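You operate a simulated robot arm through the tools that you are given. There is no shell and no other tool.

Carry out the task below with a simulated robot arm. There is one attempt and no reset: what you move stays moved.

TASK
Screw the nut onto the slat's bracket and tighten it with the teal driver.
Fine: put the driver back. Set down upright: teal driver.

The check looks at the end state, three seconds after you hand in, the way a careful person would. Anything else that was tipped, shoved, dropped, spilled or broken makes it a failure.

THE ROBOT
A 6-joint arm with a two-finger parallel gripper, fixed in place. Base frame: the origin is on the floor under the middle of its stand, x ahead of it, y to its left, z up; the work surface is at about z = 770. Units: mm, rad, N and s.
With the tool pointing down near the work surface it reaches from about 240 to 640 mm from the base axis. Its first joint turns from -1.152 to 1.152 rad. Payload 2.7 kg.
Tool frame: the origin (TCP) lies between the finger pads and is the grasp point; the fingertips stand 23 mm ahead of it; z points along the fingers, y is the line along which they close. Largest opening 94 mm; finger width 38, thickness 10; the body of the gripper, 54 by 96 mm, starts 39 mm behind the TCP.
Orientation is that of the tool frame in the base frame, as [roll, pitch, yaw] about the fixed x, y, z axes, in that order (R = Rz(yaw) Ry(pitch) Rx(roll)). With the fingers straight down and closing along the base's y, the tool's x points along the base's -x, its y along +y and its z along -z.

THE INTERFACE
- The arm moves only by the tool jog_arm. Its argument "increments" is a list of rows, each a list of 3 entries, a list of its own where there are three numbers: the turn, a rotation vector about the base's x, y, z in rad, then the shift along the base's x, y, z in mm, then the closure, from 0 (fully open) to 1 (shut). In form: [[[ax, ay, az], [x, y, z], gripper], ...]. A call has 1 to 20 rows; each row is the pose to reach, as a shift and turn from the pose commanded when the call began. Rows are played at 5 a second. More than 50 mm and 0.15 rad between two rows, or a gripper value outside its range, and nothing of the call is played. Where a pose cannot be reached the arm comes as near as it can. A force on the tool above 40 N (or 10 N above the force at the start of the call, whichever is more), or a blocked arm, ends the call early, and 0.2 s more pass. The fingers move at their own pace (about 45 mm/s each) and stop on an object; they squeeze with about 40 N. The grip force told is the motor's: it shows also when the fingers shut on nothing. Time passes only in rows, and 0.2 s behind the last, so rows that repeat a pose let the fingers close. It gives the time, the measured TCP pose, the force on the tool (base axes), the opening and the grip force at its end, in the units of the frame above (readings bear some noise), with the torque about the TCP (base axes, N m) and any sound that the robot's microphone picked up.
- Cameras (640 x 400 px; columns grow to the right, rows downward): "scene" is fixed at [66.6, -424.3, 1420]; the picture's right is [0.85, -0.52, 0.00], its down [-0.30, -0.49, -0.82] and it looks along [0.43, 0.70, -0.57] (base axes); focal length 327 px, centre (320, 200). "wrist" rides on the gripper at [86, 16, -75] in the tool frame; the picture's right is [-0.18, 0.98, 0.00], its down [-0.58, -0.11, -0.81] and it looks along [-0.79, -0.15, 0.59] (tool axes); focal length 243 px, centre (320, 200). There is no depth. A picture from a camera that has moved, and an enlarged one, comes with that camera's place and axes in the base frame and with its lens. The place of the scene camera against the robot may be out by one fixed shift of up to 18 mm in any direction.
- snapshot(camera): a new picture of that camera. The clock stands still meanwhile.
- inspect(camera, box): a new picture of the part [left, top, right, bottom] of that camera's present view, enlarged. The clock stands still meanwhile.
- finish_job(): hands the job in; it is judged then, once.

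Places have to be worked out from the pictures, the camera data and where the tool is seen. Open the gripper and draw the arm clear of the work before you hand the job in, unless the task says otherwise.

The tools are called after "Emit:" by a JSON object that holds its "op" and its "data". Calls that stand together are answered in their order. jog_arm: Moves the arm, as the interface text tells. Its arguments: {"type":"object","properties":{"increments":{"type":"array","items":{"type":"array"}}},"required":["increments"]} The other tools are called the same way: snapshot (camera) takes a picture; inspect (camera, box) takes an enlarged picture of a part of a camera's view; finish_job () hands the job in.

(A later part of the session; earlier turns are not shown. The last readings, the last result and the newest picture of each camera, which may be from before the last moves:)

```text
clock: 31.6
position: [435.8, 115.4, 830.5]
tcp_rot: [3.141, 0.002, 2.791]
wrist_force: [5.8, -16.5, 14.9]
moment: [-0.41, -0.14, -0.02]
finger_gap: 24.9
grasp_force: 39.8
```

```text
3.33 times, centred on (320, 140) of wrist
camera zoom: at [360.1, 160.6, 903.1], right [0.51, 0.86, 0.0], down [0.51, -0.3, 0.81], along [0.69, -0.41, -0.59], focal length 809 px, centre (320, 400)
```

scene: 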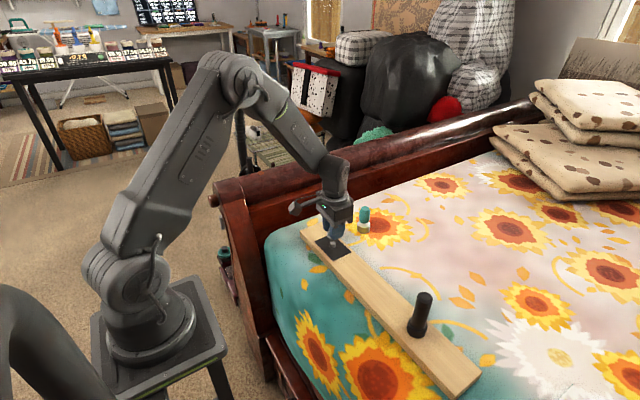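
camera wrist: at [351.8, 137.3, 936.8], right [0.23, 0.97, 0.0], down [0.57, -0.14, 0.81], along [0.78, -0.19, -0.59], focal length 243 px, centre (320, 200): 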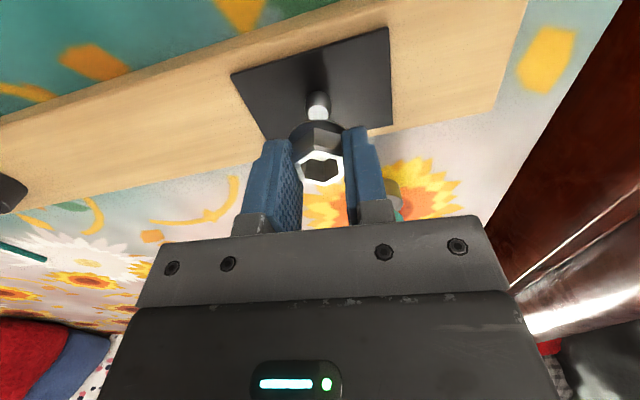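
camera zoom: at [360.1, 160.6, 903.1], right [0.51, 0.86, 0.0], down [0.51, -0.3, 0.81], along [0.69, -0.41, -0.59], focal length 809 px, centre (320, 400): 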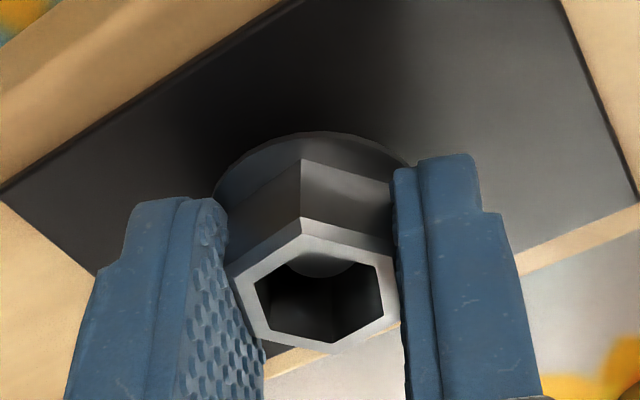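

The sideways force (-16 N in y) says my offset compensation was too large. I shift (+0.2, -0.5) and re-read.

Emit:
{"op": "jog_arm", "data": {"increments": [[[0, 0, 0], [0, 0, 0.8], 1], [[0, 0, 0], [0.2, -0.5, 0.8], 1], [[0, 0, 0], [0.2, -0.5, 0], 1], [[0, 0, 0], [0.2, -0.5, 0], 1]]}}

```text
clock: 32.6
position: [436.6, 116.2, 829.0]
tcp_rot: [3.141, 0.002, 2.792]
wrist_force: [-0.5, -6.5, 16.7]
moment: [-0.15, -0.01, -0.01]
finger_gap: 24.9
grasp_force: 40.0
```

Much better: only -6.5 N in y left. I nudge -0.2 in y and turn a further 0.6 rad clockwise, following with a slight descent.

Emit:
{"op": "jog_arm", "data": {"increments": [[[0, 0, -0.1], [0, -0.2, 0], 1], [[0, 0, -0.2], [0, -0.2, -0.05], 1], [[0, 0, -0.3], [0, -0.2, -0.1], 1], [[0, 0, -0.4], [0, -0.2, -0.13], 1], [[0, 0, -0.5], [0, -0.2, -0.17], 1], [[0, 0, -0.6], [0, -0.2, -0.2], 1], [[0, 0, -0.6], [0, -0.2, -0.2], 1]]}}

Emit:
{"op": "inspect", "data": {"camera": "wrist", "box": [260, 80, 380, 200]}}

Emit:
{"op": "inspect", "data": {"camera": "scene", "box": [300, 205, 380, 265]}}

```text
clock: 34.2
position: [436.0, 116.7, 828.2]
tcp_rot: [3.138, 0.0, 2.19]
wrist_force: [-1.4, 9.1, 15.5]
moment: [0.21, 0.06, 0.03]
finger_gap: 24.8
grasp_force: 39.8
```

```text
3.33 times, centred on (320, 140) of wrist
camera zoom: at [398.5, 195.8, 902.9], right [0.91, 0.42, 0.0], down [0.25, -0.54, 0.81], along [0.34, -0.73, -0.59], focal length 809 px, centre (320, 400)
```

zoom: 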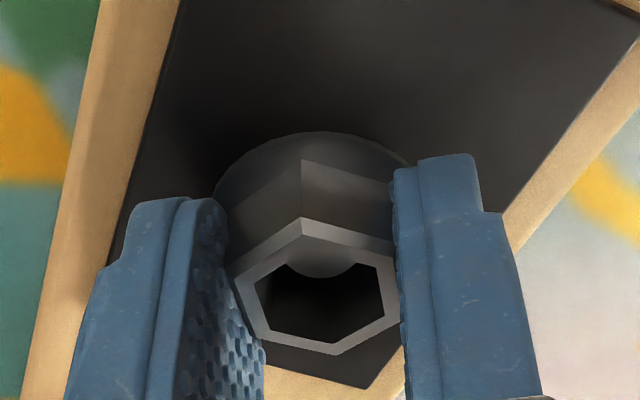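

```text
6.67 times, centred on (340, 235) of scene
camera zoom: at [66.3, -424.2, 1420.0], right [0.85, -0.52, 0.0], down [-0.3, -0.49, -0.82], along [0.43, 0.7, -0.57], focal length 2180 px, centre (187, -33)
```

zoom: 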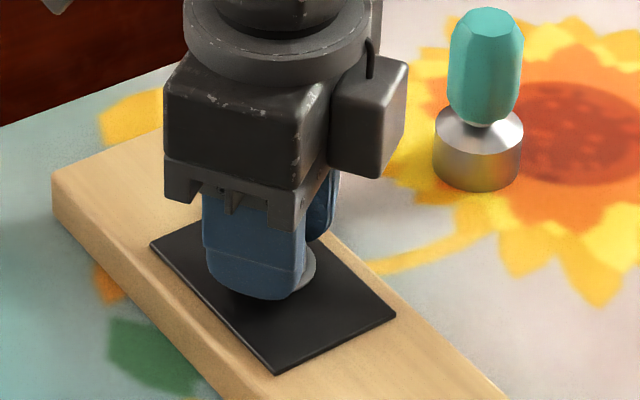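

Turn reached yaw 2.19 with 15 N axial and 9 N sideways. I correct +0.2 in y and keep turning clockwise with light push, following the expected pitch.

Emit:
{"op": "jog_arm", "data": {"increments": [[[0, 0, -0.12], [0, 0.2, -0.03], 1], [[0, 0, -0.24], [0, 0.2, -0.07], 1], [[0, 0, -0.36], [0, 0.2, -0.1], 1], [[0, 0, -0.48], [0, 0.2, -0.15], 1], [[0, 0, -0.6], [0, 0.2, -0.2], 1], [[0, 0, -0.72], [0, 0.2, -0.25], 1], [[0, 0, -0.84], [0, 0.2, -0.3], 1], [[0, 0, -0.84], [0, 0.2, -0.3], 1]]}}

Emit:
{"op": "inspect", "data": {"camera": "wrist", "box": [260, 80, 380, 200]}}

```text
clock: 36.0
position: [434.7, 116.4, 828.9]
tcp_rot: [3.14, 0.001, 1.352]
wrist_force: [2.6, 12.4, 18.1]
moment: [0.27, -0.01, 0.01]
finger_gap: 24.5
grasp_force: 39.8
```

```text
3.33 times, centred on (320, 140) of wrist
camera zoom: at [470.5, 196.9, 902.8], right [0.92, -0.39, 0.0], down [-0.23, -0.54, 0.81], along [-0.32, -0.74, -0.59], focal length 809 px, centre (320, 400)
```

zoom: 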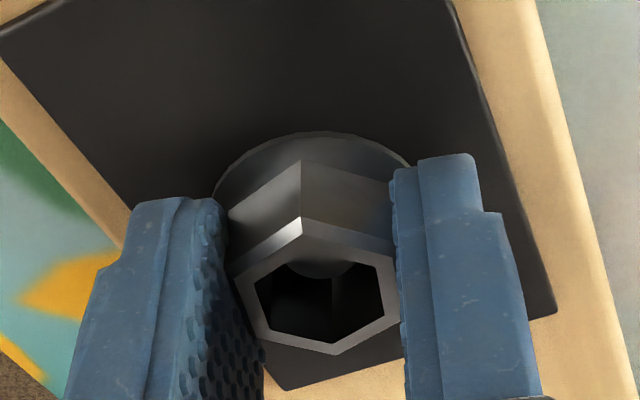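

Comparing push and force over the last 1.4 rad, the nut sank about 0.45 mm, i.e. roughly a 2 mm pitch, so the thread seems to have caught. I trim +0.3 in y and keep turning.

Emit:
{"op": "jog_arm", "data": {"increments": [[[0, 0, -0.13], [-0.05, 0.3, -0.03], 1], [[0, 0, -0.26], [-0.05, 0.3, -0.06], 1], [[0, 0, -0.39], [-0.05, 0.3, -0.1], 1], [[0, 0, -0.52], [-0.05, 0.3, -0.14], 1], [[0, 0, -0.65], [-0.05, 0.3, -0.18], 1], [[0, 0, -0.78], [-0.05, 0.3, -0.22], 1], [[0, 0, -0.91], [-0.05, 0.3, -0.26], 1], [[0, 0, -1.04], [-0.05, 0.3, -0.3], 1], [[0, 0, -1.17], [-0.05, 0.3, -0.34], 1], [[0, 0, -1.3], [-0.05, 0.3, -0.38], 1], [[0, 0, -1.3], [-0.05, 0.3, -0.38], 1]]}}

Emit:
{"op": "inspect", "data": {"camera": "wrist", "box": [260, 80, 380, 200]}}

```text
clock: 37.8
position: [440.3, 92.3, 829.1]
tcp_rot: [-3.108, -0.01, 0.379]
wrist_force: [-2.3, -1.3, 7.9]
moment: [-0.33, 0.08, -0.03]
finger_gap: 24.4
grasp_force: 40.3
out of reach, approached as far as the arm can: row 7, 8
stopped in row 8: the force on the tool passed its limit at 46 N (the readings are from after the stop); the commanded pose is now the measured one
```

```text
3.33 times, centred on (320, 140) of wrist
camera zoom: at [527.8, 107.2, 903.0], right [0.19, -0.98, -0.03], down [-0.58, -0.14, 0.8], along [-0.79, -0.14, -0.6], focal length 809 px, centre (320, 400)
```

zoom: 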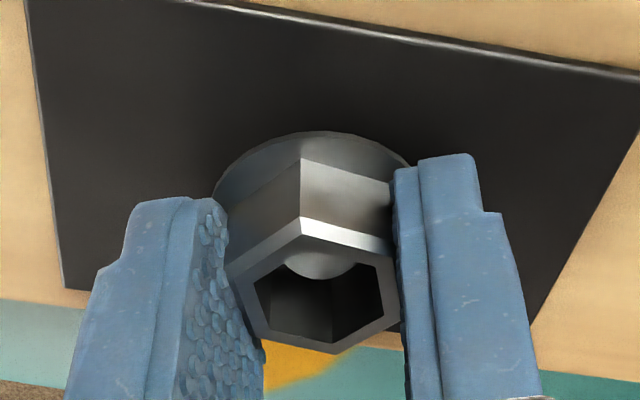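

The wrist hit its turning limit near yaw 0.45 and the arm veered about 24 mm in -y. I look at what happened to the nut and slat before doing anything else.

Emit:
{"op": "snapshot", "data": {"camera": "scene"}}

Emit:
{"op": "inspect", "data": {"camera": "scene", "box": [290, 190, 490, 400]}}

Emit:
{"op": "snapshot", "data": {"camera": "wrist"}}

```text
taken
```

scene: 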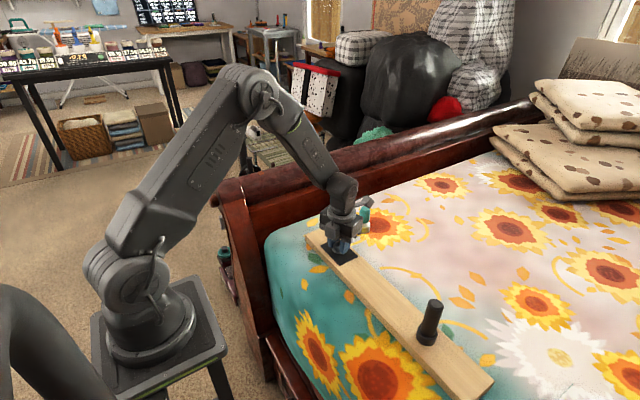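

```text
1.90 times, centred on (390, 295) of scene
camera zoom: at [66.4, -424.4, 1419.9], right [0.85, -0.52, 0.0], down [-0.3, -0.49, -0.82], along [0.43, 0.7, -0.57], focal length 623 px, centre (187, 19)
```

zoom: 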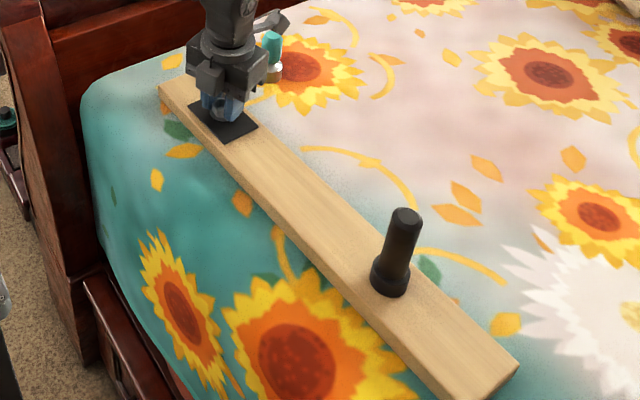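

```text
taken
camera wrist: at [527.8, 107.2, 903.0], right [0.19, -0.98, -0.03], down [-0.58, -0.14, 0.8], along [-0.79, -0.14, -0.6], focal length 243 px, centre (320, 200)
```

wrist: 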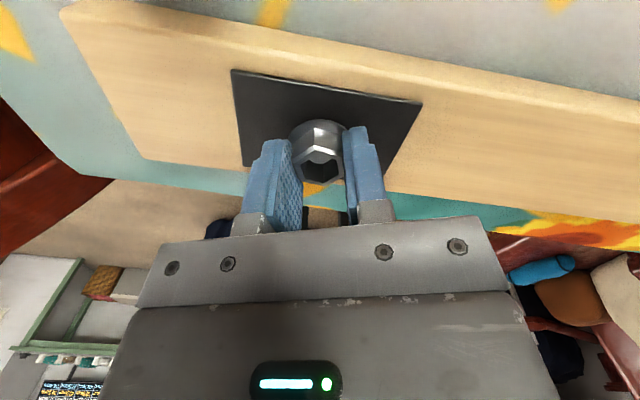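

The slat slid about 24 mm along -y with the nut still on the stud; everything still stands. The wrist limit explains it (yaw limit about 0.43 here), so I first undo the small tilt and turn back slightly from the limit, keeping hold.

Emit:
{"op": "jog_arm", "data": {"increments": [[[-0.01, 0, 0.02], [0, 0, 0], 1], [[-0.02, -0.002, 0.05], [0, 0, 0], 1], [[-0.035, -0.003, 0.08], [0, 0, 0], 1], [[-0.035, -0.003, 0.1], [0, 0, 0], 1], [[-0.035, -0.003, 0.1], [0, 0, 0], 1]]}}

Emit:
{"op": "inspect", "data": {"camera": "wrist", "box": [260, 80, 380, 200]}}

Emit:
{"op": "inspect", "data": {"camera": "scene", "box": [310, 210, 370, 260]}}

```text
clock: 39.0
position: [441.2, 94.1, 828.8]
tcp_rot: [-3.14, -0.001, 0.481]
wrist_force: [-4.5, 3.0, 20.4]
moment: [0.1, 0.15, -0.04]
finger_gap: 24.6
grasp_force: 40.0
```

```text
3.33 times, centred on (320, 140) of wrist
camera zoom: at [525.4, 119.2, 902.5], right [0.29, -0.96, 0.0], down [-0.57, -0.17, 0.81], along [-0.77, -0.23, -0.59], focal length 809 px, centre (320, 400)
```

zoom: 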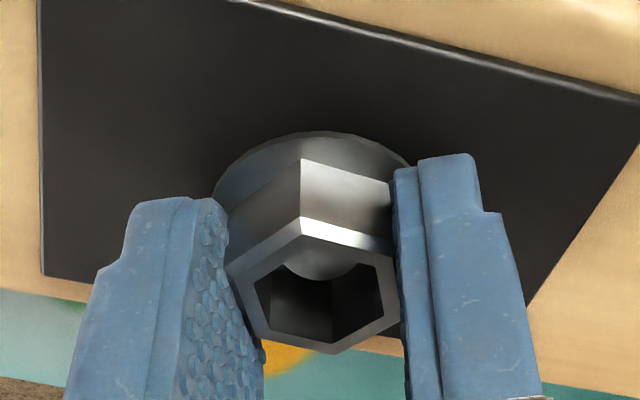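

```text
8.00 times, centred on (340, 235) of scene
camera zoom: at [66.2, -424.3, 1420.0], right [0.85, -0.52, 0.0], down [-0.3, -0.49, -0.82], along [0.43, 0.7, -0.57], focal length 2615 px, centre (160, -80)
```

zoom: 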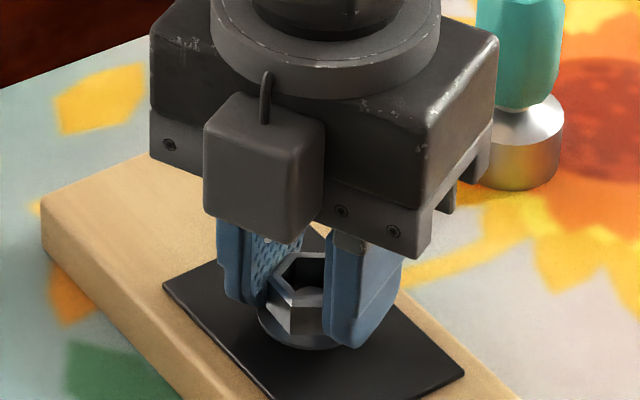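

The nut sits level on the stud. I unload the push, open the fingers just clear of the nut, and check that it stays put on the thread.

Emit:
{"op": "jog_arm", "data": {"increments": [[[0, 0, 0], [0, 0, 0.4], 1], [[0, 0, 0], [-0.2, 0.1, 0.7], 1], [[0, 0, 0], [-0.2, 0.1, 0.7], 0.5], [[0, 0, 0], [-0.2, 0.1, 0.7], 0.5], [[0, 0, 0], [-0.2, 0.1, 0.7], 0.5]]}}

Emit:
{"op": "inspect", "data": {"camera": "wrist", "box": [260, 80, 380, 200]}}

Emit:
{"op": "inspect", "data": {"camera": "scene", "box": [310, 210, 370, 260]}}

```text
clock: 40.2
position: [440.5, 92.6, 829.2]
tcp_rot: [3.142, 0.003, 0.48]
wrist_force: [-0.6, 0.9, -0.3]
moment: [-0.01, 0.04, 0.02]
finger_gap: 46.7
grasp_force: 0.0
```

```text
3.33 times, centred on (320, 140) of wrist
camera zoom: at [525.0, 118.4, 902.0], right [0.29, -0.96, 0.0], down [-0.56, -0.17, 0.81], along [-0.77, -0.23, -0.59], focal length 809 px, centre (320, 400)
```

zoom: 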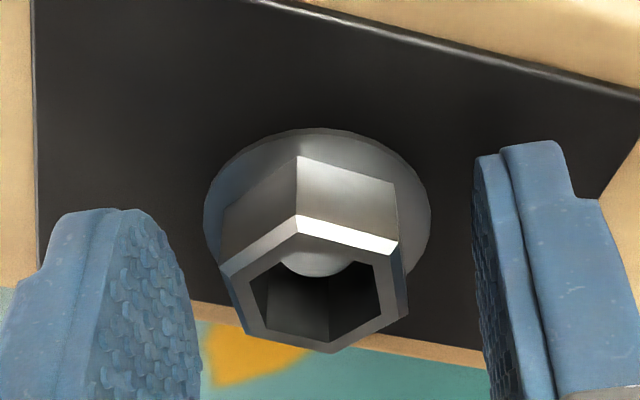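

```text
8.00 times, centred on (340, 235) of scene
camera zoom: at [66.6, -424.3, 1420.0], right [0.85, -0.52, 0.0], down [-0.3, -0.49, -0.82], along [0.43, 0.7, -0.57], focal length 2615 px, centre (160, -80)
```

zoom: 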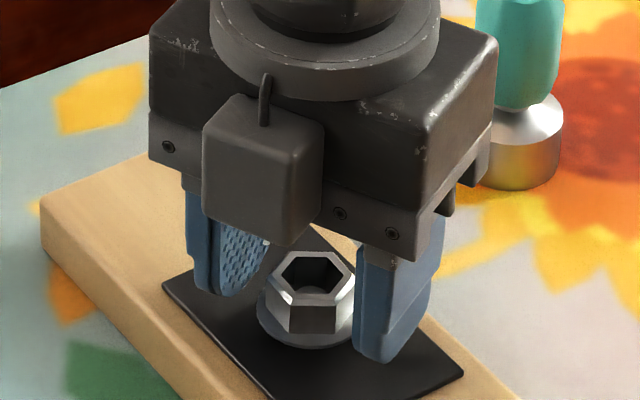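

The nut stays level on the thread with the stud visible inside. I now rewind the open gripper around it by 5 × 60°, in two calls, to get the longest clockwise stroke.

Emit:
{"op": "jog_arm", "data": {"increments": [[[0, 0, 0.14], [-0.3, 0.5, 0.5], 0.5], [[0, 0, 0.28], [-0.3, 0.5, 0.5], 0.5], [[0, 0, 0.42], [-0.3, 0.5, 0.5], 0.5], [[0, 0, 0.56], [-0.3, 0.5, 0.5], 0.5], [[0, 0, 0.7], [-0.3, 0.5, 0.5], 0.5], [[0, 0, 0.84], [-0.3, 0.5, 0.5], 0.5], [[0, 0, 0.98], [-0.3, 0.5, 0.5], 0.5], [[0, 0, 1.12], [-0.3, 0.5, 0.5], 0.5], [[0, 0, 1.26], [-0.3, 0.5, 0.5], 0.5], [[0, 0, 1.4], [-0.3, 0.5, 0.5], 0.5], [[0, 0, 1.54], [-0.3, 0.5, 0.5], 0.5], [[0, 0, 1.68], [-0.3, 0.5, 0.5], 0.5], [[0, 0, 1.82], [-0.3, 0.5, 0.5], 0.5], [[0, 0, 1.96], [-0.3, 0.5, 0.5], 0.5], [[0, 0, 2.1], [-0.3, 0.5, 0.5], 0.5], [[0, 0, 2.24], [-0.3, 0.5, 0.5], 0.5], [[0, 0, 2.38], [-0.3, 0.5, 0.5], 0.5], [[0, 0, 2.52], [-0.3, 0.5, 0.5], 0.5], [[0, 0, 2.618], [-0.3, 0.5, 0.5], 0.5], [[0, 0, 2.618], [-0.3, 0.5, 0.5], 0.5]]}}

Emit:
{"op": "inspect", "data": {"camera": "wrist", "box": [260, 80, 380, 200]}}

```text
clock: 44.4
position: [441.4, 93.9, 829.0]
tcp_rot: [3.141, 0.001, 3.099]
wrist_force: [0.4, -1.3, -0.3]
moment: [-0.01, -0.01, 0.02]
finger_gap: 47.1
grasp_force: 0.0
```

```text
3.33 times, centred on (320, 140) of wrist
camera zoom: at [354.5, 113.4, 902.9], right [0.23, 0.97, 0.0], down [0.58, -0.13, 0.81], along [0.79, -0.18, -0.59], focal length 809 px, centre (320, 400)
```

zoom: 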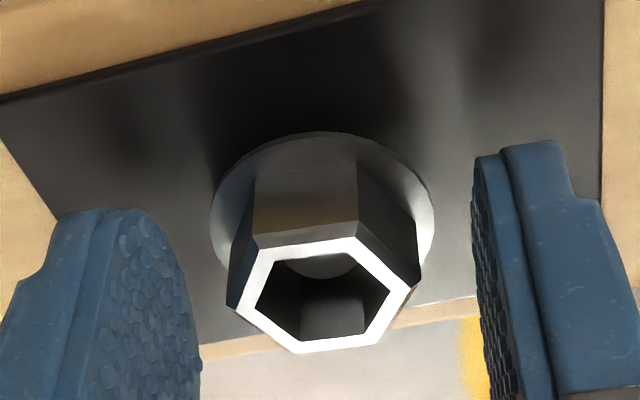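

The nut stays centred within about 0.4 mm. I finish the rewind by another 2.618 rad with a small centring shift.

Emit:
{"op": "jog_arm", "data": {"increments": [[[0, 0, 0.14], [0.35, 0.35, 0], 0.5], [[0, 0, 0.28], [0.35, 0.35, 0], 0.5], [[0, 0, 0.42], [0.35, 0.35, 0], 0.5], [[0, 0, 0.56], [0.35, 0.35, 0], 0.5], [[0, 0, 0.7], [0.35, 0.35, 0], 0.5], [[0, 0, 0.84], [0.35, 0.35, 0], 0.5], [[0, 0, 0.98], [0.35, 0.35, 0], 0.5], [[0, 0, 1.12], [0.35, 0.35, 0], 0.5], [[0, 0, 1.26], [0.35, 0.35, 0], 0.5], [[0, 0, 1.4], [0.35, 0.35, 0], 0.5], [[0, 0, 1.54], [0.35, 0.35, 0], 0.5], [[0, 0, 1.68], [0.35, 0.35, 0], 0.5], [[0, 0, 1.82], [0.35, 0.35, 0], 0.5], [[0, 0, 1.96], [0.35, 0.35, 0], 0.5], [[0, 0, 2.1], [0.35, 0.35, 0], 0.5], [[0, 0, 2.24], [0.35, 0.35, 0], 0.5], [[0, 0, 2.38], [0.35, 0.35, 0], 0.5], [[0, 0, 2.52], [0.35, 0.35, 0], 0.5], [[0, 0, 2.618], [0.35, 0.35, 0], 0.5], [[0, 0, 2.618], [0.35, 0.35, 0], 0.5]]}}

Emit:
{"op": "inspect", "data": {"camera": "wrist", "box": [260, 80, 380, 200]}}

Emit:
{"op": "snapshot", "data": {"camera": "scene"}}

```text
clock: 48.6
position: [441.1, 93.4, 829.8]
tcp_rot: [-3.141, 0.002, -0.567]
wrist_force: [0.3, -0.3, -0.2]
moment: [-0.02, -0.03, 0.0]
finger_gap: 47.0
grasp_force: 0.0
```

```text
3.33 times, centred on (320, 140) of wrist
camera zoom: at [505.3, 33.6, 903.1], right [-0.68, -0.73, 0.0], down [-0.43, 0.4, 0.81], along [-0.59, 0.55, -0.59], focal length 809 px, centre (320, 400)
```

zoom: 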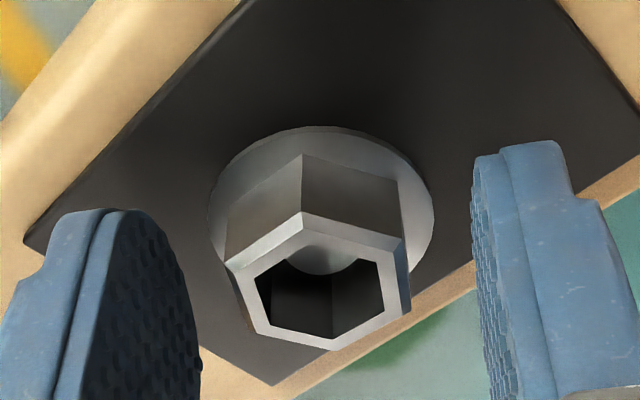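

```text
taken
```

scene: 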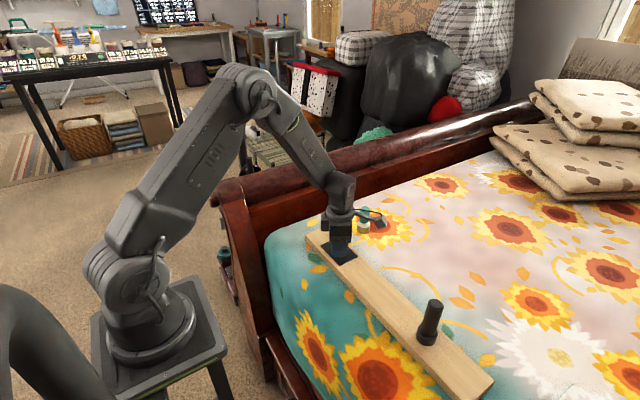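

The nut is centred and aligned at yaw 5.716. I lower slightly, close on the flats, and turn clockwise 2.3 rad while following a 2 mm pitch.

Emit:
{"op": "jog_arm", "data": {"increments": [[[0, 0, 0], [0, 0, -0.6], 0.5], [[0, 0, 0], [0, 0, -0.6], 1], [[0, 0, 0], [0, 0, -0.6], 1], [[0, 0, 0], [0, 0, -0.6], 1], [[0, 0, -0.145], [0, 0, -1.0], 1], [[0, 0, -0.29], [0, 0, -1.1], 1], [[0, 0, -0.435], [0, 0, -1.15], 1], [[0, 0, -0.58], [0, 0, -1.2], 1], [[0, 0, -0.725], [0, 0, -1.25], 1], [[0, 0, -0.87], [0, 0, -1.3], 1], [[0, 0, -1.015], [0, 0, -1.34], 1], [[0, 0, -1.16], [0, 0, -1.39], 1], [[0, 0, -1.305], [0, 0, -1.43], 1], [[0, 0, -1.45], [0, 0, -1.48], 1], [[0, 0, -1.595], [0, 0, -1.53], 1], [[0, 0, -1.74], [0, 0, -1.57], 1], [[0, 0, -1.885], [0, 0, -1.62], 1], [[0, 0, -2.03], [0, 0, -1.66], 1], [[0, 0, -2.175], [0, 0, -1.71], 1], [[0, 0, -2.175], [0, 0, -1.71], 1]]}}

Emit:
{"op": "inspect", "data": {"camera": "wrist", "box": [260, 80, 380, 200]}}

```text
clock: 52.8
position: [442.4, 94.4, 827.8]
tcp_rot: [-3.141, 0.003, -2.745]
wrist_force: [5.1, 4.7, 19.5]
moment: [0.11, -0.13, -0.01]
finger_gap: 24.7
grasp_force: 39.9
```

```text
3.33 times, centred on (320, 140) of wrist
camera zoom: at [355.1, 75.5, 901.6], right [-0.21, 0.98, 0.0], down [0.58, 0.12, 0.81], along [0.79, 0.17, -0.59], focal length 809 px, centre (320, 400)
```

zoom: 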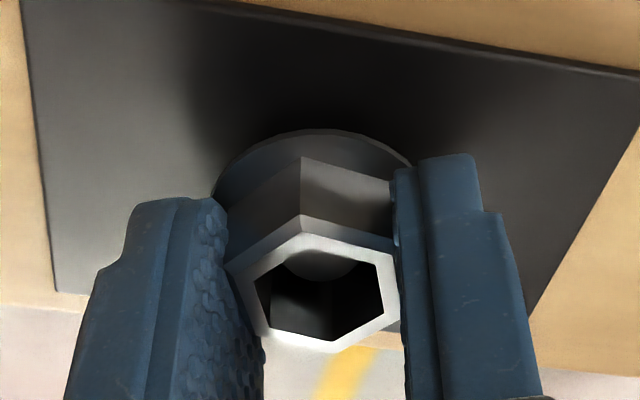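

The axial load is steady at 20 N and sideways loads are small, so the nut is threading down. I turn another 2.96 rad, staying short of the wrist limit.

Emit:
{"op": "jog_arm", "data": {"increments": [[[0, 0, -0.148], [0.1, 0.1, -0.03], 1], [[0, 0, -0.296], [0.2, 0.2, -0.07], 1], [[0, 0, -0.444], [0.2, 0.2, -0.12], 1], [[0, 0, -0.592], [0.2, 0.2, -0.16], 1], [[0, 0, -0.74], [0.2, 0.2, -0.21], 1], [[0, 0, -0.888], [0.2, 0.2, -0.26], 1], [[0, 0, -1.036], [0.2, 0.2, -0.3], 1], [[0, 0, -1.184], [0.2, 0.2, -0.35], 1], [[0, 0, -1.332], [0.2, 0.2, -0.4], 1], [[0, 0, -1.48], [0.2, 0.2, -0.44], 1], [[0, 0, -1.628], [0.2, 0.2, -0.49], 1], [[0, 0, -1.776], [0.2, 0.2, -0.54], 1], [[0, 0, -1.924], [0.2, 0.2, -0.58], 1], [[0, 0, -2.072], [0.2, 0.2, -0.63], 1], [[0, 0, -2.22], [0.2, 0.2, -0.68], 1], [[0, 0, -2.368], [0.2, 0.2, -0.72], 1], [[0, 0, -2.516], [0.2, 0.2, -0.77], 1], [[0, 0, -2.664], [0.2, 0.2, -0.82], 1], [[0, 0, -2.812], [0.2, 0.2, -0.87], 1], [[0, 0, -2.96], [0.2, 0.2, -0.9], 1]]}}

Emit:
{"op": "inspect", "data": {"camera": "wrist", "box": [260, 80, 380, 200]}}

Emit:
{"op": "inspect", "data": {"camera": "scene", "box": [310, 210, 370, 260]}}

```text
clock: 57.0
position: [442.3, 93.5, 825.1]
tcp_rot: [-3.14, -0.001, 0.578]
wrist_force: [6.3, -4.1, 20.1]
moment: [-0.08, -0.1, 0.04]
finger_gap: 24.9
grasp_force: 39.8
```

```text
3.33 times, centred on (320, 140) of wrist
camera zoom: at [522.7, 127.8, 900.7], right [0.38, -0.92, 0.0], down [-0.55, -0.23, 0.81], along [-0.74, -0.31, -0.59], focal length 809 px, centre (320, 400)
```

zoom: 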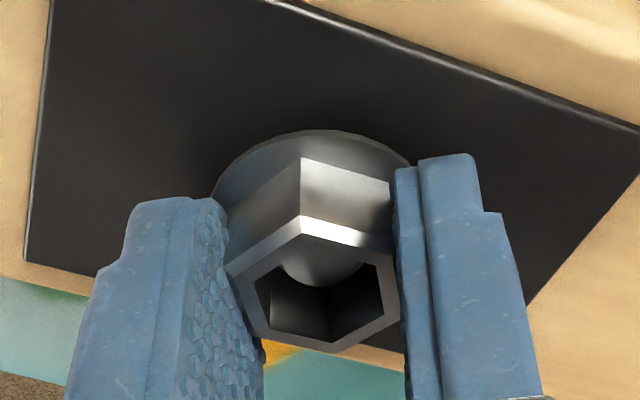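

```text
8.00 times, centred on (340, 235) of scene
camera zoom: at [66.4, -424.5, 1419.9], right [0.85, -0.52, 0.0], down [-0.3, -0.49, -0.82], along [0.43, 0.7, -0.57], focal length 2615 px, centre (160, -80)
```

zoom: 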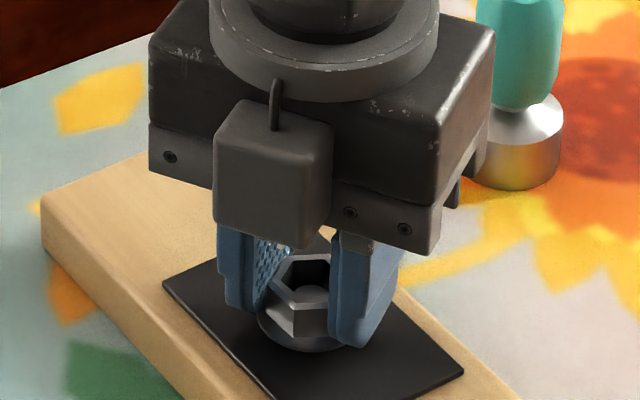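

The force stays at 20 N while the nut followed 0.9 mm down, so it is threading at 2 mm pitch. I unload, open and rewind for the next stroke.

Emit:
{"op": "jog_arm", "data": {"increments": [[[0, 0, 0], [0.1, -0.1, 0.8], 1], [[0, 0, 0], [0.2, -0.15, 0.85], 0.5], [[0, 0, 0], [0.2, -0.15, 1.25], 0.5], [[0, 0, 0.148], [0.2, -0.15, 1.25], 0.5], [[0, 0, 0.296], [0.2, -0.15, 1.25], 0.5], [[0, 0, 0.444], [0.2, -0.15, 1.25], 0.5], [[0, 0, 0.592], [0.2, -0.15, 1.25], 0.5], [[0, 0, 0.74], [0.2, -0.15, 1.25], 0.5], [[0, 0, 0.888], [0.2, -0.15, 1.25], 0.5], [[0, 0, 1.036], [0.2, -0.15, 1.25], 0.5], [[0, 0, 1.184], [0.2, -0.15, 1.25], 0.5], [[0, 0, 1.332], [0.2, -0.15, 1.25], 0.5], [[0, 0, 1.48], [0.2, -0.15, 1.25], 0.5], [[0, 0, 1.628], [0.2, -0.15, 1.25], 0.5], [[0, 0, 1.776], [0.2, -0.15, 1.25], 0.5], [[0, 0, 1.924], [0.2, -0.15, 1.25], 0.5], [[0, 0, 2.072], [0.2, -0.15, 1.25], 0.5], [[0, 0, 2.22], [0.2, -0.15, 1.25], 0.5], [[0, 0, 2.368], [0.2, -0.15, 1.25], 0.5], [[0, 0, 2.516], [0.2, -0.15, 1.25], 0.5]]}}

Emit:
{"op": "inspect", "data": {"camera": "wrist", "box": [260, 80, 380, 200]}}

```text
clock: 61.2
position: [441.2, 94.7, 829.3]
tcp_rot: [3.14, 0.002, 3.1]
wrist_force: [0.3, 0.7, -0.9]
moment: [-0.03, 0.0, -0.03]
finger_gap: 47.3
grasp_force: 0.0
```

```text
3.33 times, centred on (320, 140) of wrist
camera zoom: at [355.3, 114.1, 901.2], right [0.23, 0.97, 0.0], down [0.58, -0.13, 0.81], along [0.79, -0.18, -0.59], focal length 809 px, centre (320, 400)
```

zoom: 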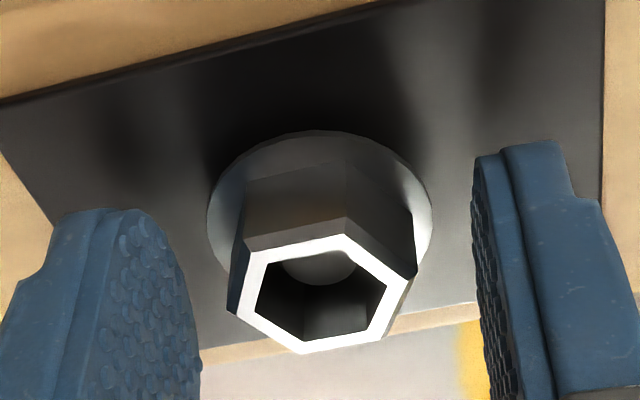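

Centring looks perfect here. I finish the rewind by 2.72 rad.

Emit:
{"op": "jog_arm", "data": {"increments": [[[0, 0, 0.143], [0, 0, 0], 0.5], [[0, 0, 0.286], [0, 0, 0], 0.5], [[0, 0, 0.429], [0, 0, 0], 0.5], [[0, 0, 0.572], [0, 0, 0], 0.5], [[0, 0, 0.715], [0, 0, 0], 0.5], [[0, 0, 0.858], [0, 0, 0], 0.5], [[0, 0, 1.001], [0, 0, 0], 0.5], [[0, 0, 1.144], [0, 0, 0], 0.5], [[0, 0, 1.287], [0, 0, 0], 0.5], [[0, 0, 1.43], [0, 0, 0], 0.5], [[0, 0, 1.573], [0, 0, 0], 0.5], [[0, 0, 1.716], [0, 0, 0], 0.5], [[0, 0, 1.859], [0, 0, 0], 0.5], [[0, 0, 2.002], [0, 0, 0], 0.5], [[0, 0, 2.145], [0, 0, 0], 0.5], [[0, 0, 2.288], [0, 0, 0], 0.5], [[0, 0, 2.431], [0, 0, 0], 0.5], [[0, 0, 2.574], [0, 0, 0], 0.5], [[0, 0, 2.72], [0, 0, 0], 0.5], [[0, 0, 2.72], [0, 0, 0], 0.5]]}}

Emit:
{"op": "inspect", "data": {"camera": "wrist", "box": [260, 80, 380, 200]}}

```text
clock: 65.4
position: [441.5, 94.3, 827.8]
tcp_rot: [3.14, 0.002, -0.463]
wrist_force: [-0.1, 1.5, 0.9]
moment: [-0.01, 0.02, -0.02]
finger_gap: 46.9
grasp_force: 0.2
```

```text
3.33 times, centred on (320, 140) of wrist
camera zoom: at [511.5, 40.8, 901.3], right [-0.61, -0.8, 0.0], down [-0.47, 0.36, 0.81], along [-0.64, 0.49, -0.59], focal length 809 px, centre (320, 400)
```

zoom: 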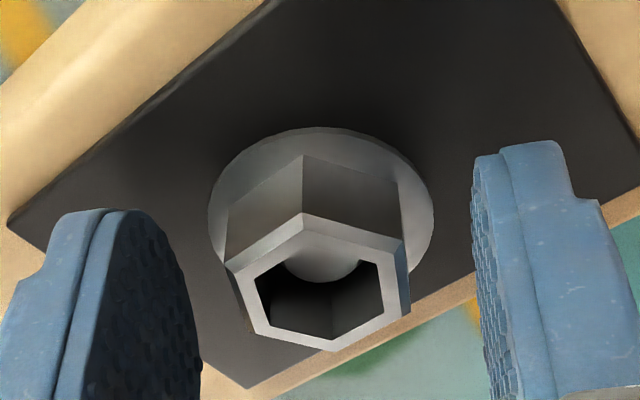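

Aligned again. I lower, close, and turn clockwise 2.5 rad while following the pitch.

Emit:
{"op": "jog_arm", "data": {"increments": [[[0, 0, 0], [0, 0, -0.5], 0.5], [[0, 0, 0], [0, 0, -0.5], 1], [[0, 0, 0], [0, 0, -0.5], 1], [[0, 0, 0], [0, 0, -0.7], 1], [[0, 0, -0.148], [0, 0, -0.9], 1], [[0, 0, -0.296], [0, 0, -1.0], 1], [[0, 0, -0.444], [0, 0, -1.05], 1], [[0, 0, -0.592], [0, 0, -1.1], 1], [[0, 0, -0.74], [0, 0, -1.15], 1], [[0, 0, -0.888], [0, 0, -1.19], 1], [[0, 0, -1.036], [0, 0, -1.24], 1], [[0, 0, -1.184], [0, 0, -1.29], 1], [[0, 0, -1.332], [0, 0, -1.33], 1], [[0, 0, -1.48], [0, 0, -1.38], 1], [[0, 0, -1.628], [0, 0, -1.43], 1], [[0, 0, -1.776], [0, 0, -1.48], 1], [[0, 0, -1.924], [0, 0, -1.52], 1], [[0, 0, -2.072], [0, 0, -1.57], 1], [[0, 0, -2.22], [0, 0, -1.62], 1], [[0, 0, -2.368], [0, 0, -1.67], 1]]}}

Emit:
{"op": "inspect", "data": {"camera": "wrist", "box": [260, 80, 380, 200]}}

```text
clock: 69.6
position: [441.7, 94.9, 827.5]
tcp_rot: [-3.141, 0.0, -2.838]
wrist_force: [1.6, 5.8, 14.4]
moment: [0.12, -0.02, 0.04]
finger_gap: 24.7
grasp_force: 40.2
```

```text
3.33 times, centred on (320, 140) of wrist
camera zoom: at [354.0, 83.9, 900.0], right [-0.12, 0.99, 0.0], down [0.59, 0.07, 0.81], along [0.8, 0.1, -0.59], focal length 809 px, centre (320, 400)
```

zoom: 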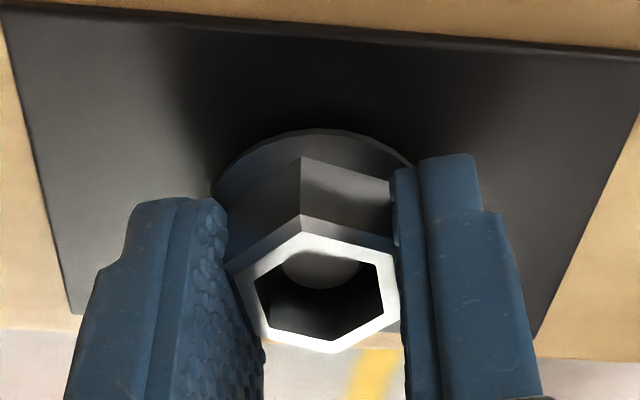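

Axial 14 N, nearly no side load; the stud is rising inside the nut. I complete the stroke with another 2.87 rad.

Emit:
{"op": "jog_arm", "data": {"increments": [[[0, 0, -0.144], [0.05, 0.2, -0.05], 1], [[0, 0, -0.288], [0.05, 0.2, -0.1], 1], [[0, 0, -0.432], [0.05, 0.2, -0.14], 1], [[0, 0, -0.576], [0.05, 0.2, -0.19], 1], [[0, 0, -0.72], [0.05, 0.2, -0.23], 1], [[0, 0, -0.864], [0.05, 0.2, -0.28], 1], [[0, 0, -1.008], [0.05, 0.2, -0.32], 1], [[0, 0, -1.152], [0.05, 0.2, -0.37], 1], [[0, 0, -1.296], [0.05, 0.2, -0.41], 1], [[0, 0, -1.44], [0.05, 0.2, -0.46], 1], [[0, 0, -1.584], [0.05, 0.2, -0.5], 1], [[0, 0, -1.728], [0.05, 0.2, -0.55], 1], [[0, 0, -1.872], [0.05, 0.2, -0.6], 1], [[0, 0, -2.016], [0.05, 0.2, -0.64], 1], [[0, 0, -2.16], [0.05, 0.2, -0.69], 1], [[0, 0, -2.304], [0.05, 0.2, -0.73], 1], [[0, 0, -2.448], [0.05, 0.2, -0.78], 1], [[0, 0, -2.592], [0.05, 0.2, -0.82], 1], [[0, 0, -2.736], [0.05, 0.2, -0.87], 1], [[0, 0, -2.868], [0.05, 0.2, -0.91], 1]]}}

Emit:
{"op": "inspect", "data": {"camera": "wrist", "box": [260, 80, 380, 200]}}

Emit:
{"op": "inspect", "data": {"camera": "scene", "box": [310, 210, 370, 260]}}

```text
clock: 73.8
position: [442.1, 93.9, 824.8]
tcp_rot: [-3.142, -0.002, 0.577]
wrist_force: [2.1, 3.8, 12.4]
moment: [0.08, -0.1, 0.01]
finger_gap: 24.5
grasp_force: 40.0
```

```text
3.33 times, centred on (320, 140) of wrist
camera zoom: at [523.0, 128.0, 899.2], right [0.38, -0.92, 0.0], down [-0.55, -0.23, 0.81], along [-0.75, -0.31, -0.59], focal length 809 px, centre (320, 400)
```

zoom: 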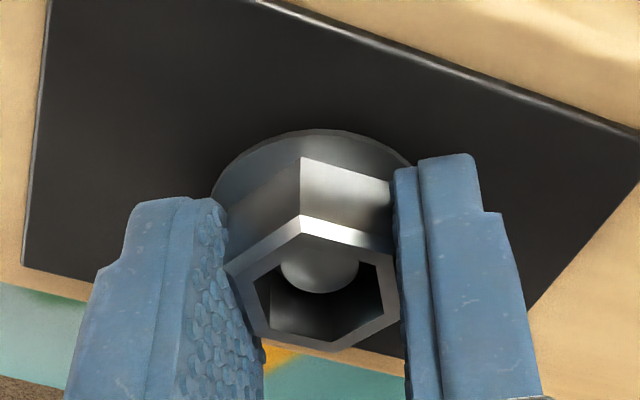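

```text
8.00 times, centred on (340, 235) of scene
camera zoom: at [66.5, -424.3, 1420.0], right [0.85, -0.52, 0.0], down [-0.3, -0.49, -0.82], along [0.43, 0.7, -0.57], focal length 2615 px, centre (160, -80)
```

zoom: 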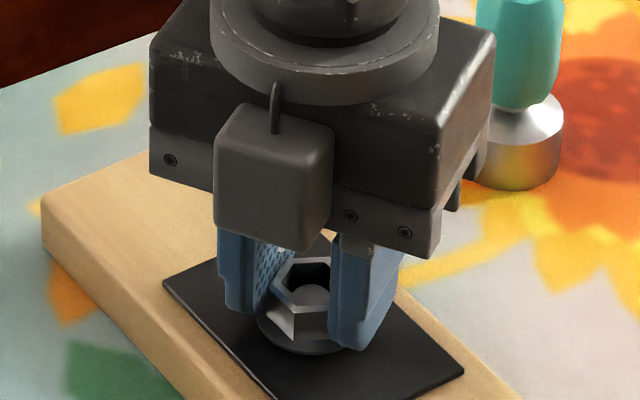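

The nut is down another 1.7 mm and well on the thread. I unload, open and rewind for stroke three.

Emit:
{"op": "jog_arm", "data": {"increments": [[[0, 0, 0], [0, 0.1, 0.45], 1], [[0, 0, 0], [0, 0, 0.5], 0.5], [[0, 0, 0], [0, -0.1, 0.9], 0.5], [[0, 0, 0.148], [0, -0.1, 0.9], 0.5], [[0, 0, 0.296], [0, -0.1, 0.9], 0.5], [[0, 0, 0.444], [0, -0.1, 0.9], 0.5], [[0, 0, 0.592], [0, -0.1, 0.9], 0.5], [[0, 0, 0.74], [0, -0.1, 0.9], 0.5], [[0, 0, 0.888], [0, -0.1, 0.9], 0.5], [[0, 0, 1.036], [0, -0.1, 0.9], 0.5], [[0, 0, 1.184], [0, -0.1, 0.9], 0.5], [[0, 0, 1.332], [0, -0.1, 0.9], 0.5], [[0, 0, 1.48], [0, -0.1, 0.9], 0.5], [[0, 0, 1.628], [0, -0.1, 0.9], 0.5], [[0, 0, 1.776], [0, -0.1, 0.9], 0.5], [[0, 0, 1.924], [0, -0.1, 0.9], 0.5], [[0, 0, 2.072], [0, -0.1, 0.9], 0.5], [[0, 0, 2.22], [0, -0.1, 0.9], 0.5], [[0, 0, 2.368], [0, -0.1, 0.9], 0.5], [[0, 0, 2.516], [0, -0.1, 0.9], 0.5]]}}

Emit:
{"op": "inspect", "data": {"camera": "wrist", "box": [260, 80, 380, 200]}}

```text
clock: 78.0
position: [441.1, 95.1, 826.4]
tcp_rot: [3.141, 0.003, 3.1]
wrist_force: [-0.3, 0.0, -0.4]
moment: [-0.01, 0.03, -0.01]
finger_gap: 46.9
grasp_force: 0.0
```

```text
3.33 times, centred on (320, 140) of wrist
camera zoom: at [355.7, 114.0, 899.7], right [0.23, 0.97, 0.0], down [0.58, -0.13, 0.81], along [0.79, -0.18, -0.59], focal length 809 px, centre (320, 400)
```

zoom: 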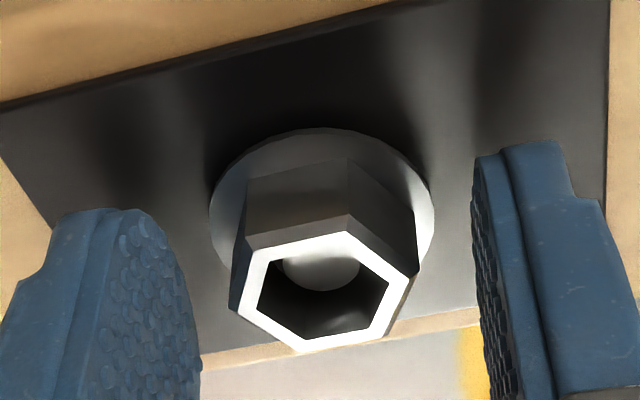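

The nut is still centred and level. I complete the rewind by 2.72 rad.

Emit:
{"op": "jog_arm", "data": {"increments": [[[0, 0, 0.143], [0, 0, 0], 0.5], [[0, 0, 0.286], [0, 0, 0], 0.5], [[0, 0, 0.429], [0, 0, 0], 0.5], [[0, 0, 0.572], [0, 0, 0], 0.5], [[0, 0, 0.715], [0, 0, 0], 0.5], [[0, 0, 0.858], [0, 0, 0], 0.5], [[0, 0, 1.001], [0, 0, 0], 0.5], [[0, 0, 1.144], [0, 0, 0], 0.5], [[0, 0, 1.287], [0, 0, 0], 0.5], [[0, 0, 1.43], [0, 0, 0], 0.5], [[0, 0, 1.573], [0, 0, 0], 0.5], [[0, 0, 1.716], [0, 0, 0], 0.5], [[0, 0, 1.859], [0, 0, 0], 0.5], [[0, 0, 2.002], [0, 0, 0], 0.5], [[0, 0, 2.145], [0, 0, 0], 0.5], [[0, 0, 2.288], [0, 0, 0], 0.5], [[0, 0, 2.431], [0, 0, 0], 0.5], [[0, 0, 2.574], [0, 0, 0], 0.5], [[0, 0, 2.72], [0, 0, 0], 0.5], [[0, 0, 2.72], [0, 0, 0], 0.5]]}}

Emit:
{"op": "inspect", "data": {"camera": "wrist", "box": [260, 80, 380, 200]}}

Emit:
{"op": "inspect", "data": {"camera": "scene", "box": [310, 210, 370, 260]}}

```text
clock: 82.2
position: [440.9, 95.2, 826.6]
tcp_rot: [3.141, 0.003, -0.467]
wrist_force: [-0.5, -0.7, 0.0]
moment: [-0.06, 0.01, 0.02]
finger_gap: 47.1
grasp_force: 0.1
```

```text
3.33 times, centred on (320, 140) of wrist
camera zoom: at [511.7, 40.7, 899.6], right [-0.61, -0.8, 0.0], down [-0.47, 0.36, 0.81], along [-0.64, 0.49, -0.59], focal length 809 px, centre (320, 400)
```

zoom: 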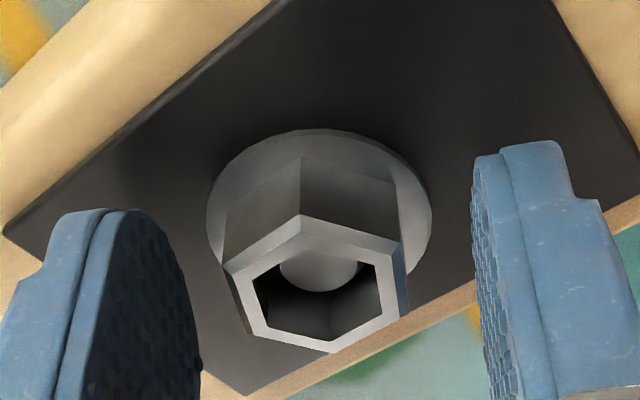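

```text
8.00 times, centred on (340, 235) of scene
camera zoom: at [66.6, -424.3, 1420.0], right [0.85, -0.52, 0.0], down [-0.3, -0.49, -0.82], along [0.43, 0.7, -0.57], focal length 2615 px, centre (160, -80)
```

zoom: 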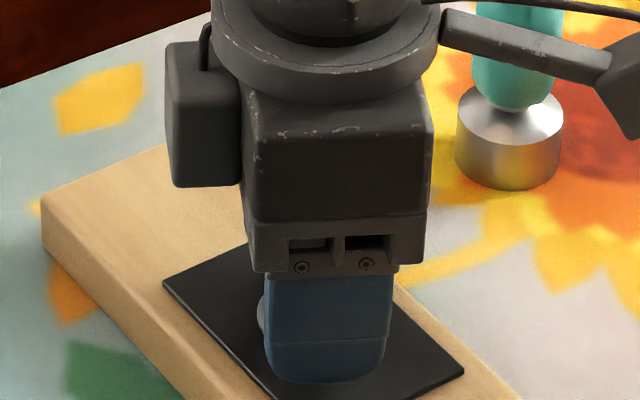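

Aligned again. I lower, close and turn clockwise for stroke three.

Emit:
{"op": "jog_arm", "data": {"increments": [[[0, 0, 0], [0, 0, -0.5], 0.5], [[0, 0, 0], [0, 0, -0.5], 1], [[0, 0, 0], [0, 0, -0.5], 1], [[0, 0, 0], [0, 0, -0.7], 1], [[0, 0, -0.148], [0, 0, -0.9], 1], [[0, 0, -0.296], [0, 0, -1.0], 1], [[0, 0, -0.444], [0, 0, -1.05], 1], [[0, 0, -0.592], [0, 0, -1.1], 1], [[0, 0, -0.74], [0, 0, -1.15], 1], [[0, 0, -0.888], [0, 0, -1.19], 1], [[0, 0, -1.036], [0, 0, -1.24], 1], [[0, 0, -1.184], [0, 0, -1.29], 1], [[0, 0, -1.332], [0, 0, -1.33], 1], [[0, 0, -1.48], [0, 0, -1.38], 1], [[0, 0, -1.628], [0, 0, -1.43], 1], [[0, 0, -1.776], [0, 0, -1.48], 1], [[0, 0, -1.924], [0, 0, -1.52], 1], [[0, 0, -2.072], [0, 0, -1.57], 1], [[0, 0, -2.22], [0, 0, -1.62], 1], [[0, 0, -2.368], [0, 0, -1.67], 1]]}}

Emit:
{"op": "inspect", "data": {"camera": "wrist", "box": [260, 80, 380, 200]}}

```text
clock: 86.4
position: [441.8, 93.6, 825.4]
tcp_rot: [-3.141, 0.004, -2.836]
wrist_force: [6.1, 8.0, 15.2]
moment: [0.23, -0.09, -0.02]
finger_gap: 24.8
grasp_force: 40.4
```

```text
3.33 times, centred on (320, 140) of wrist
camera zoom: at [354.1, 83.9, 898.3], right [-0.12, 0.99, 0.0], down [0.58, 0.07, 0.81], along [0.8, 0.1, -0.59], focal length 809 px, centre (320, 400)
```

zoom: 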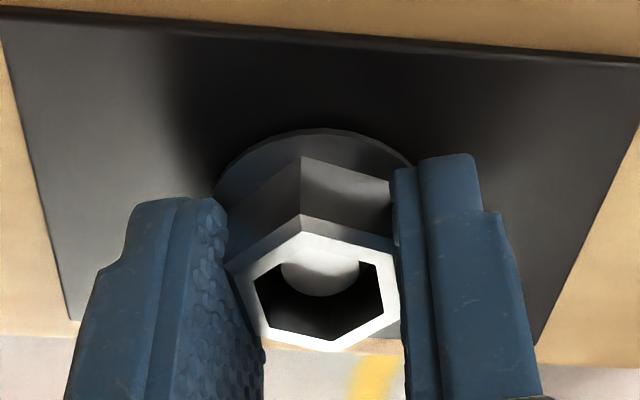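

Load is steady (15 N axial, mild sideways). I trim (+0.2, +0.3) and complete the stroke with 2.87 rad more.

Emit:
{"op": "jog_arm", "data": {"increments": [[[0, 0, -0.144], [0.2, 0.3, -0.05], 1], [[0, 0, -0.288], [0.2, 0.3, -0.1], 1], [[0, 0, -0.432], [0.2, 0.3, -0.14], 1], [[0, 0, -0.576], [0.2, 0.3, -0.19], 1], [[0, 0, -0.72], [0.2, 0.3, -0.23], 1], [[0, 0, -0.864], [0.2, 0.3, -0.28], 1], [[0, 0, -1.008], [0.2, 0.3, -0.32], 1], [[0, 0, -1.152], [0.2, 0.3, -0.37], 1], [[0, 0, -1.296], [0.2, 0.3, -0.41], 1], [[0, 0, -1.44], [0.2, 0.3, -0.46], 1], [[0, 0, -1.584], [0.2, 0.3, -0.5], 1], [[0, 0, -1.728], [0.2, 0.3, -0.55], 1], [[0, 0, -1.872], [0.2, 0.3, -0.6], 1], [[0, 0, -2.016], [0.2, 0.3, -0.64], 1], [[0, 0, -2.16], [0.2, 0.3, -0.69], 1], [[0, 0, -2.304], [0.2, 0.3, -0.73], 1], [[0, 0, -2.448], [0.2, 0.3, -0.78], 1], [[0, 0, -2.592], [0.2, 0.3, -0.82], 1], [[0, 0, -2.736], [0.2, 0.3, -0.87], 1], [[0, 0, -2.868], [0.2, 0.3, -0.91], 1]]}}

Emit:
{"op": "inspect", "data": {"camera": "wrist", "box": [260, 80, 380, 200]}}

Emit:
{"op": "inspect", "data": {"camera": "scene", "box": [310, 210, 370, 260]}}

```text
clock: 90.6
position: [441.2, 94.5, 823.6]
tcp_rot: [3.141, 0.0, 0.577]
wrist_force: [5.8, 3.3, 17.4]
moment: [0.07, -0.16, 0.01]
finger_gap: 24.7
grasp_force: 39.6
```

```text
3.33 times, centred on (320, 140) of wrist
camera zoom: at [523.1, 128.0, 897.4], right [0.38, -0.92, 0.0], down [-0.55, -0.23, 0.81], along [-0.75, -0.31, -0.59], focal length 809 px, centre (320, 400)
```

zoom: 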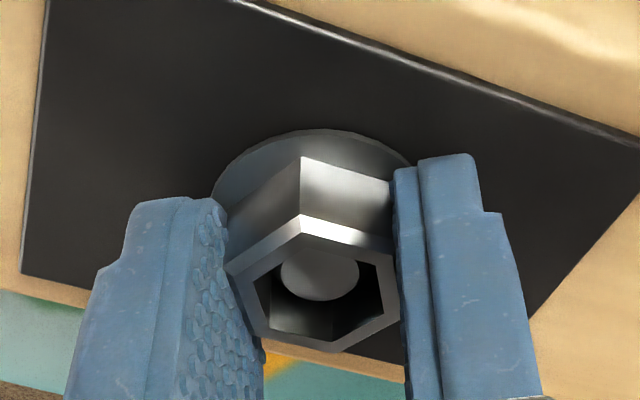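

```text
8.00 times, centred on (340, 235) of scene
camera zoom: at [66.5, -424.3, 1420.0], right [0.85, -0.52, 0.0], down [-0.3, -0.49, -0.82], along [0.43, 0.7, -0.57], focal length 2615 px, centre (160, -80)
```

zoom: 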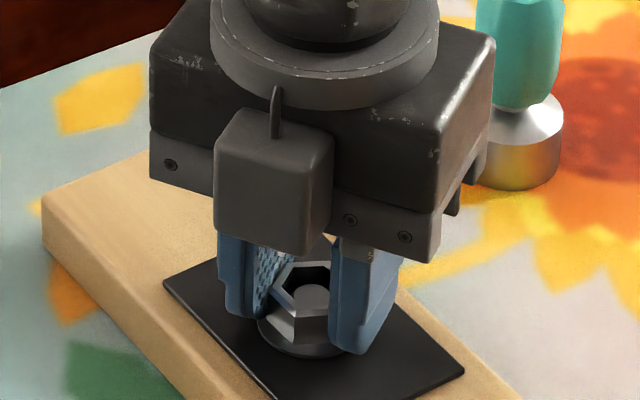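

Another 1.7 mm down; no seating torque yet. I unload, open and rewind for stroke four.

Emit:
{"op": "jog_arm", "data": {"increments": [[[0, 0, 0], [0, 0.1, 0.65], 1], [[0, 0, 0], [0, 0, 0.7], 0.5], [[0, 0, 0], [0, -0.15, 1.1], 0.5], [[0, 0, 0.148], [0, -0.15, 1.1], 0.5], [[0, 0, 0.296], [0, -0.15, 1.1], 0.5], [[0, 0, 0.444], [0, -0.15, 1.1], 0.5], [[0, 0, 0.592], [0, -0.15, 1.1], 0.5], [[0, 0, 0.74], [0, -0.15, 1.1], 0.5], [[0, 0, 0.888], [0, -0.15, 1.1], 0.5], [[0, 0, 1.036], [0, -0.15, 1.1], 0.5], [[0, 0, 1.184], [0, -0.15, 1.1], 0.5], [[0, 0, 1.332], [0, -0.15, 1.1], 0.5], [[0, 0, 1.48], [0, -0.15, 1.1], 0.5], [[0, 0, 1.628], [0, -0.15, 1.1], 0.5], [[0, 0, 1.776], [0, -0.15, 1.1], 0.5], [[0, 0, 1.924], [0, -0.15, 1.1], 0.5], [[0, 0, 2.072], [0, -0.15, 1.1], 0.5], [[0, 0, 2.22], [0, -0.15, 1.1], 0.5], [[0, 0, 2.368], [0, -0.15, 1.1], 0.5], [[0, 0, 2.516], [0, -0.15, 1.1], 0.5]]}}

Emit:
{"op": "inspect", "data": {"camera": "wrist", "box": [260, 80, 380, 200]}}

```text
clock: 94.8
position: [441.7, 94.8, 824.3]
tcp_rot: [-3.141, 0.001, 3.1]
wrist_force: [-0.4, -0.6, -0.4]
moment: [0.02, 0.03, 0.0]
finger_gap: 46.9
grasp_force: 0.1
```

```text
3.33 times, centred on (320, 140) of wrist
camera zoom: at [355.8, 114.2, 898.2], right [0.23, 0.97, 0.0], down [0.58, -0.13, 0.81], along [0.79, -0.18, -0.59], focal length 809 px, centre (320, 400)
```

zoom: 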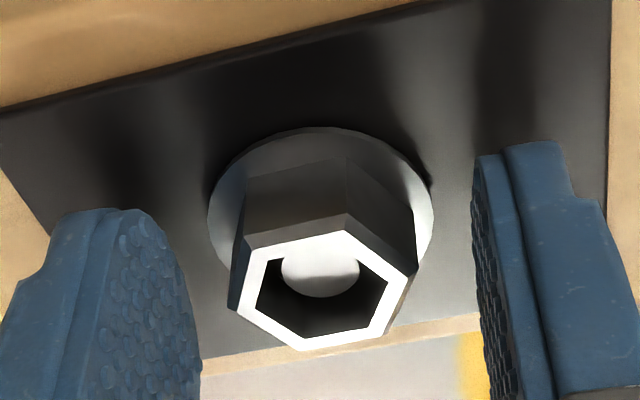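

Still centred. I complete the rewind.

Emit:
{"op": "jog_arm", "data": {"increments": [[[0, 0, 0.143], [0, 0, 0], 0.5], [[0, 0, 0.286], [0, 0, 0], 0.5], [[0, 0, 0.429], [0, 0, 0], 0.5], [[0, 0, 0.572], [0, 0, 0], 0.5], [[0, 0, 0.715], [0, 0, 0], 0.5], [[0, 0, 0.858], [0, 0, 0], 0.5], [[0, 0, 1.001], [0, 0, 0], 0.5], [[0, 0, 1.144], [0, 0, 0], 0.5], [[0, 0, 1.287], [0, 0, 0], 0.5], [[0, 0, 1.43], [0, 0, 0], 0.5], [[0, 0, 1.573], [0, 0, 0], 0.5], [[0, 0, 1.716], [0, 0, 0], 0.5], [[0, 0, 1.859], [0, 0, 0], 0.5], [[0, 0, 2.002], [0, 0, 0], 0.5], [[0, 0, 2.145], [0, 0, 0], 0.5], [[0, 0, 2.288], [0, 0, 0], 0.5], [[0, 0, 2.431], [0, 0, 0], 0.5], [[0, 0, 2.574], [0, 0, 0], 0.5], [[0, 0, 2.72], [0, 0, 0], 0.5], [[0, 0, 2.72], [0, 0, 0], 0.5]]}}

Emit:
{"op": "inspect", "data": {"camera": "wrist", "box": [260, 80, 380, 200]}}

```text
clock: 99.0
position: [442.3, 94.5, 824.4]
tcp_rot: [-3.141, 0.003, -0.467]
wrist_force: [-1.0, -0.4, 1.1]
moment: [0.01, -0.01, 0.0]
finger_gap: 47.2
grasp_force: 0.1
```

```text
3.33 times, centred on (320, 140) of wrist
camera zoom: at [511.8, 41.0, 898.2], right [-0.61, -0.8, 0.0], down [-0.47, 0.36, 0.81], along [-0.64, 0.49, -0.59], focal length 809 px, centre (320, 400)
```

zoom: 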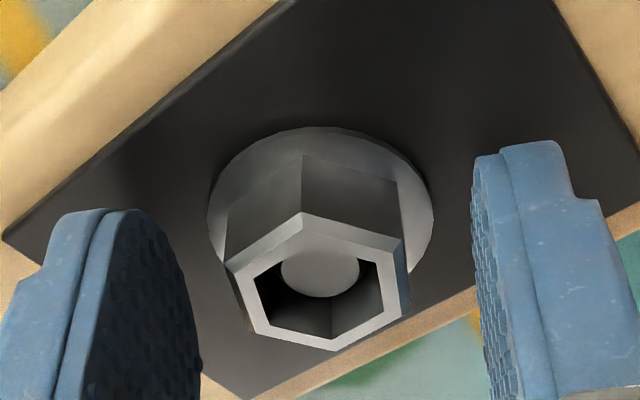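

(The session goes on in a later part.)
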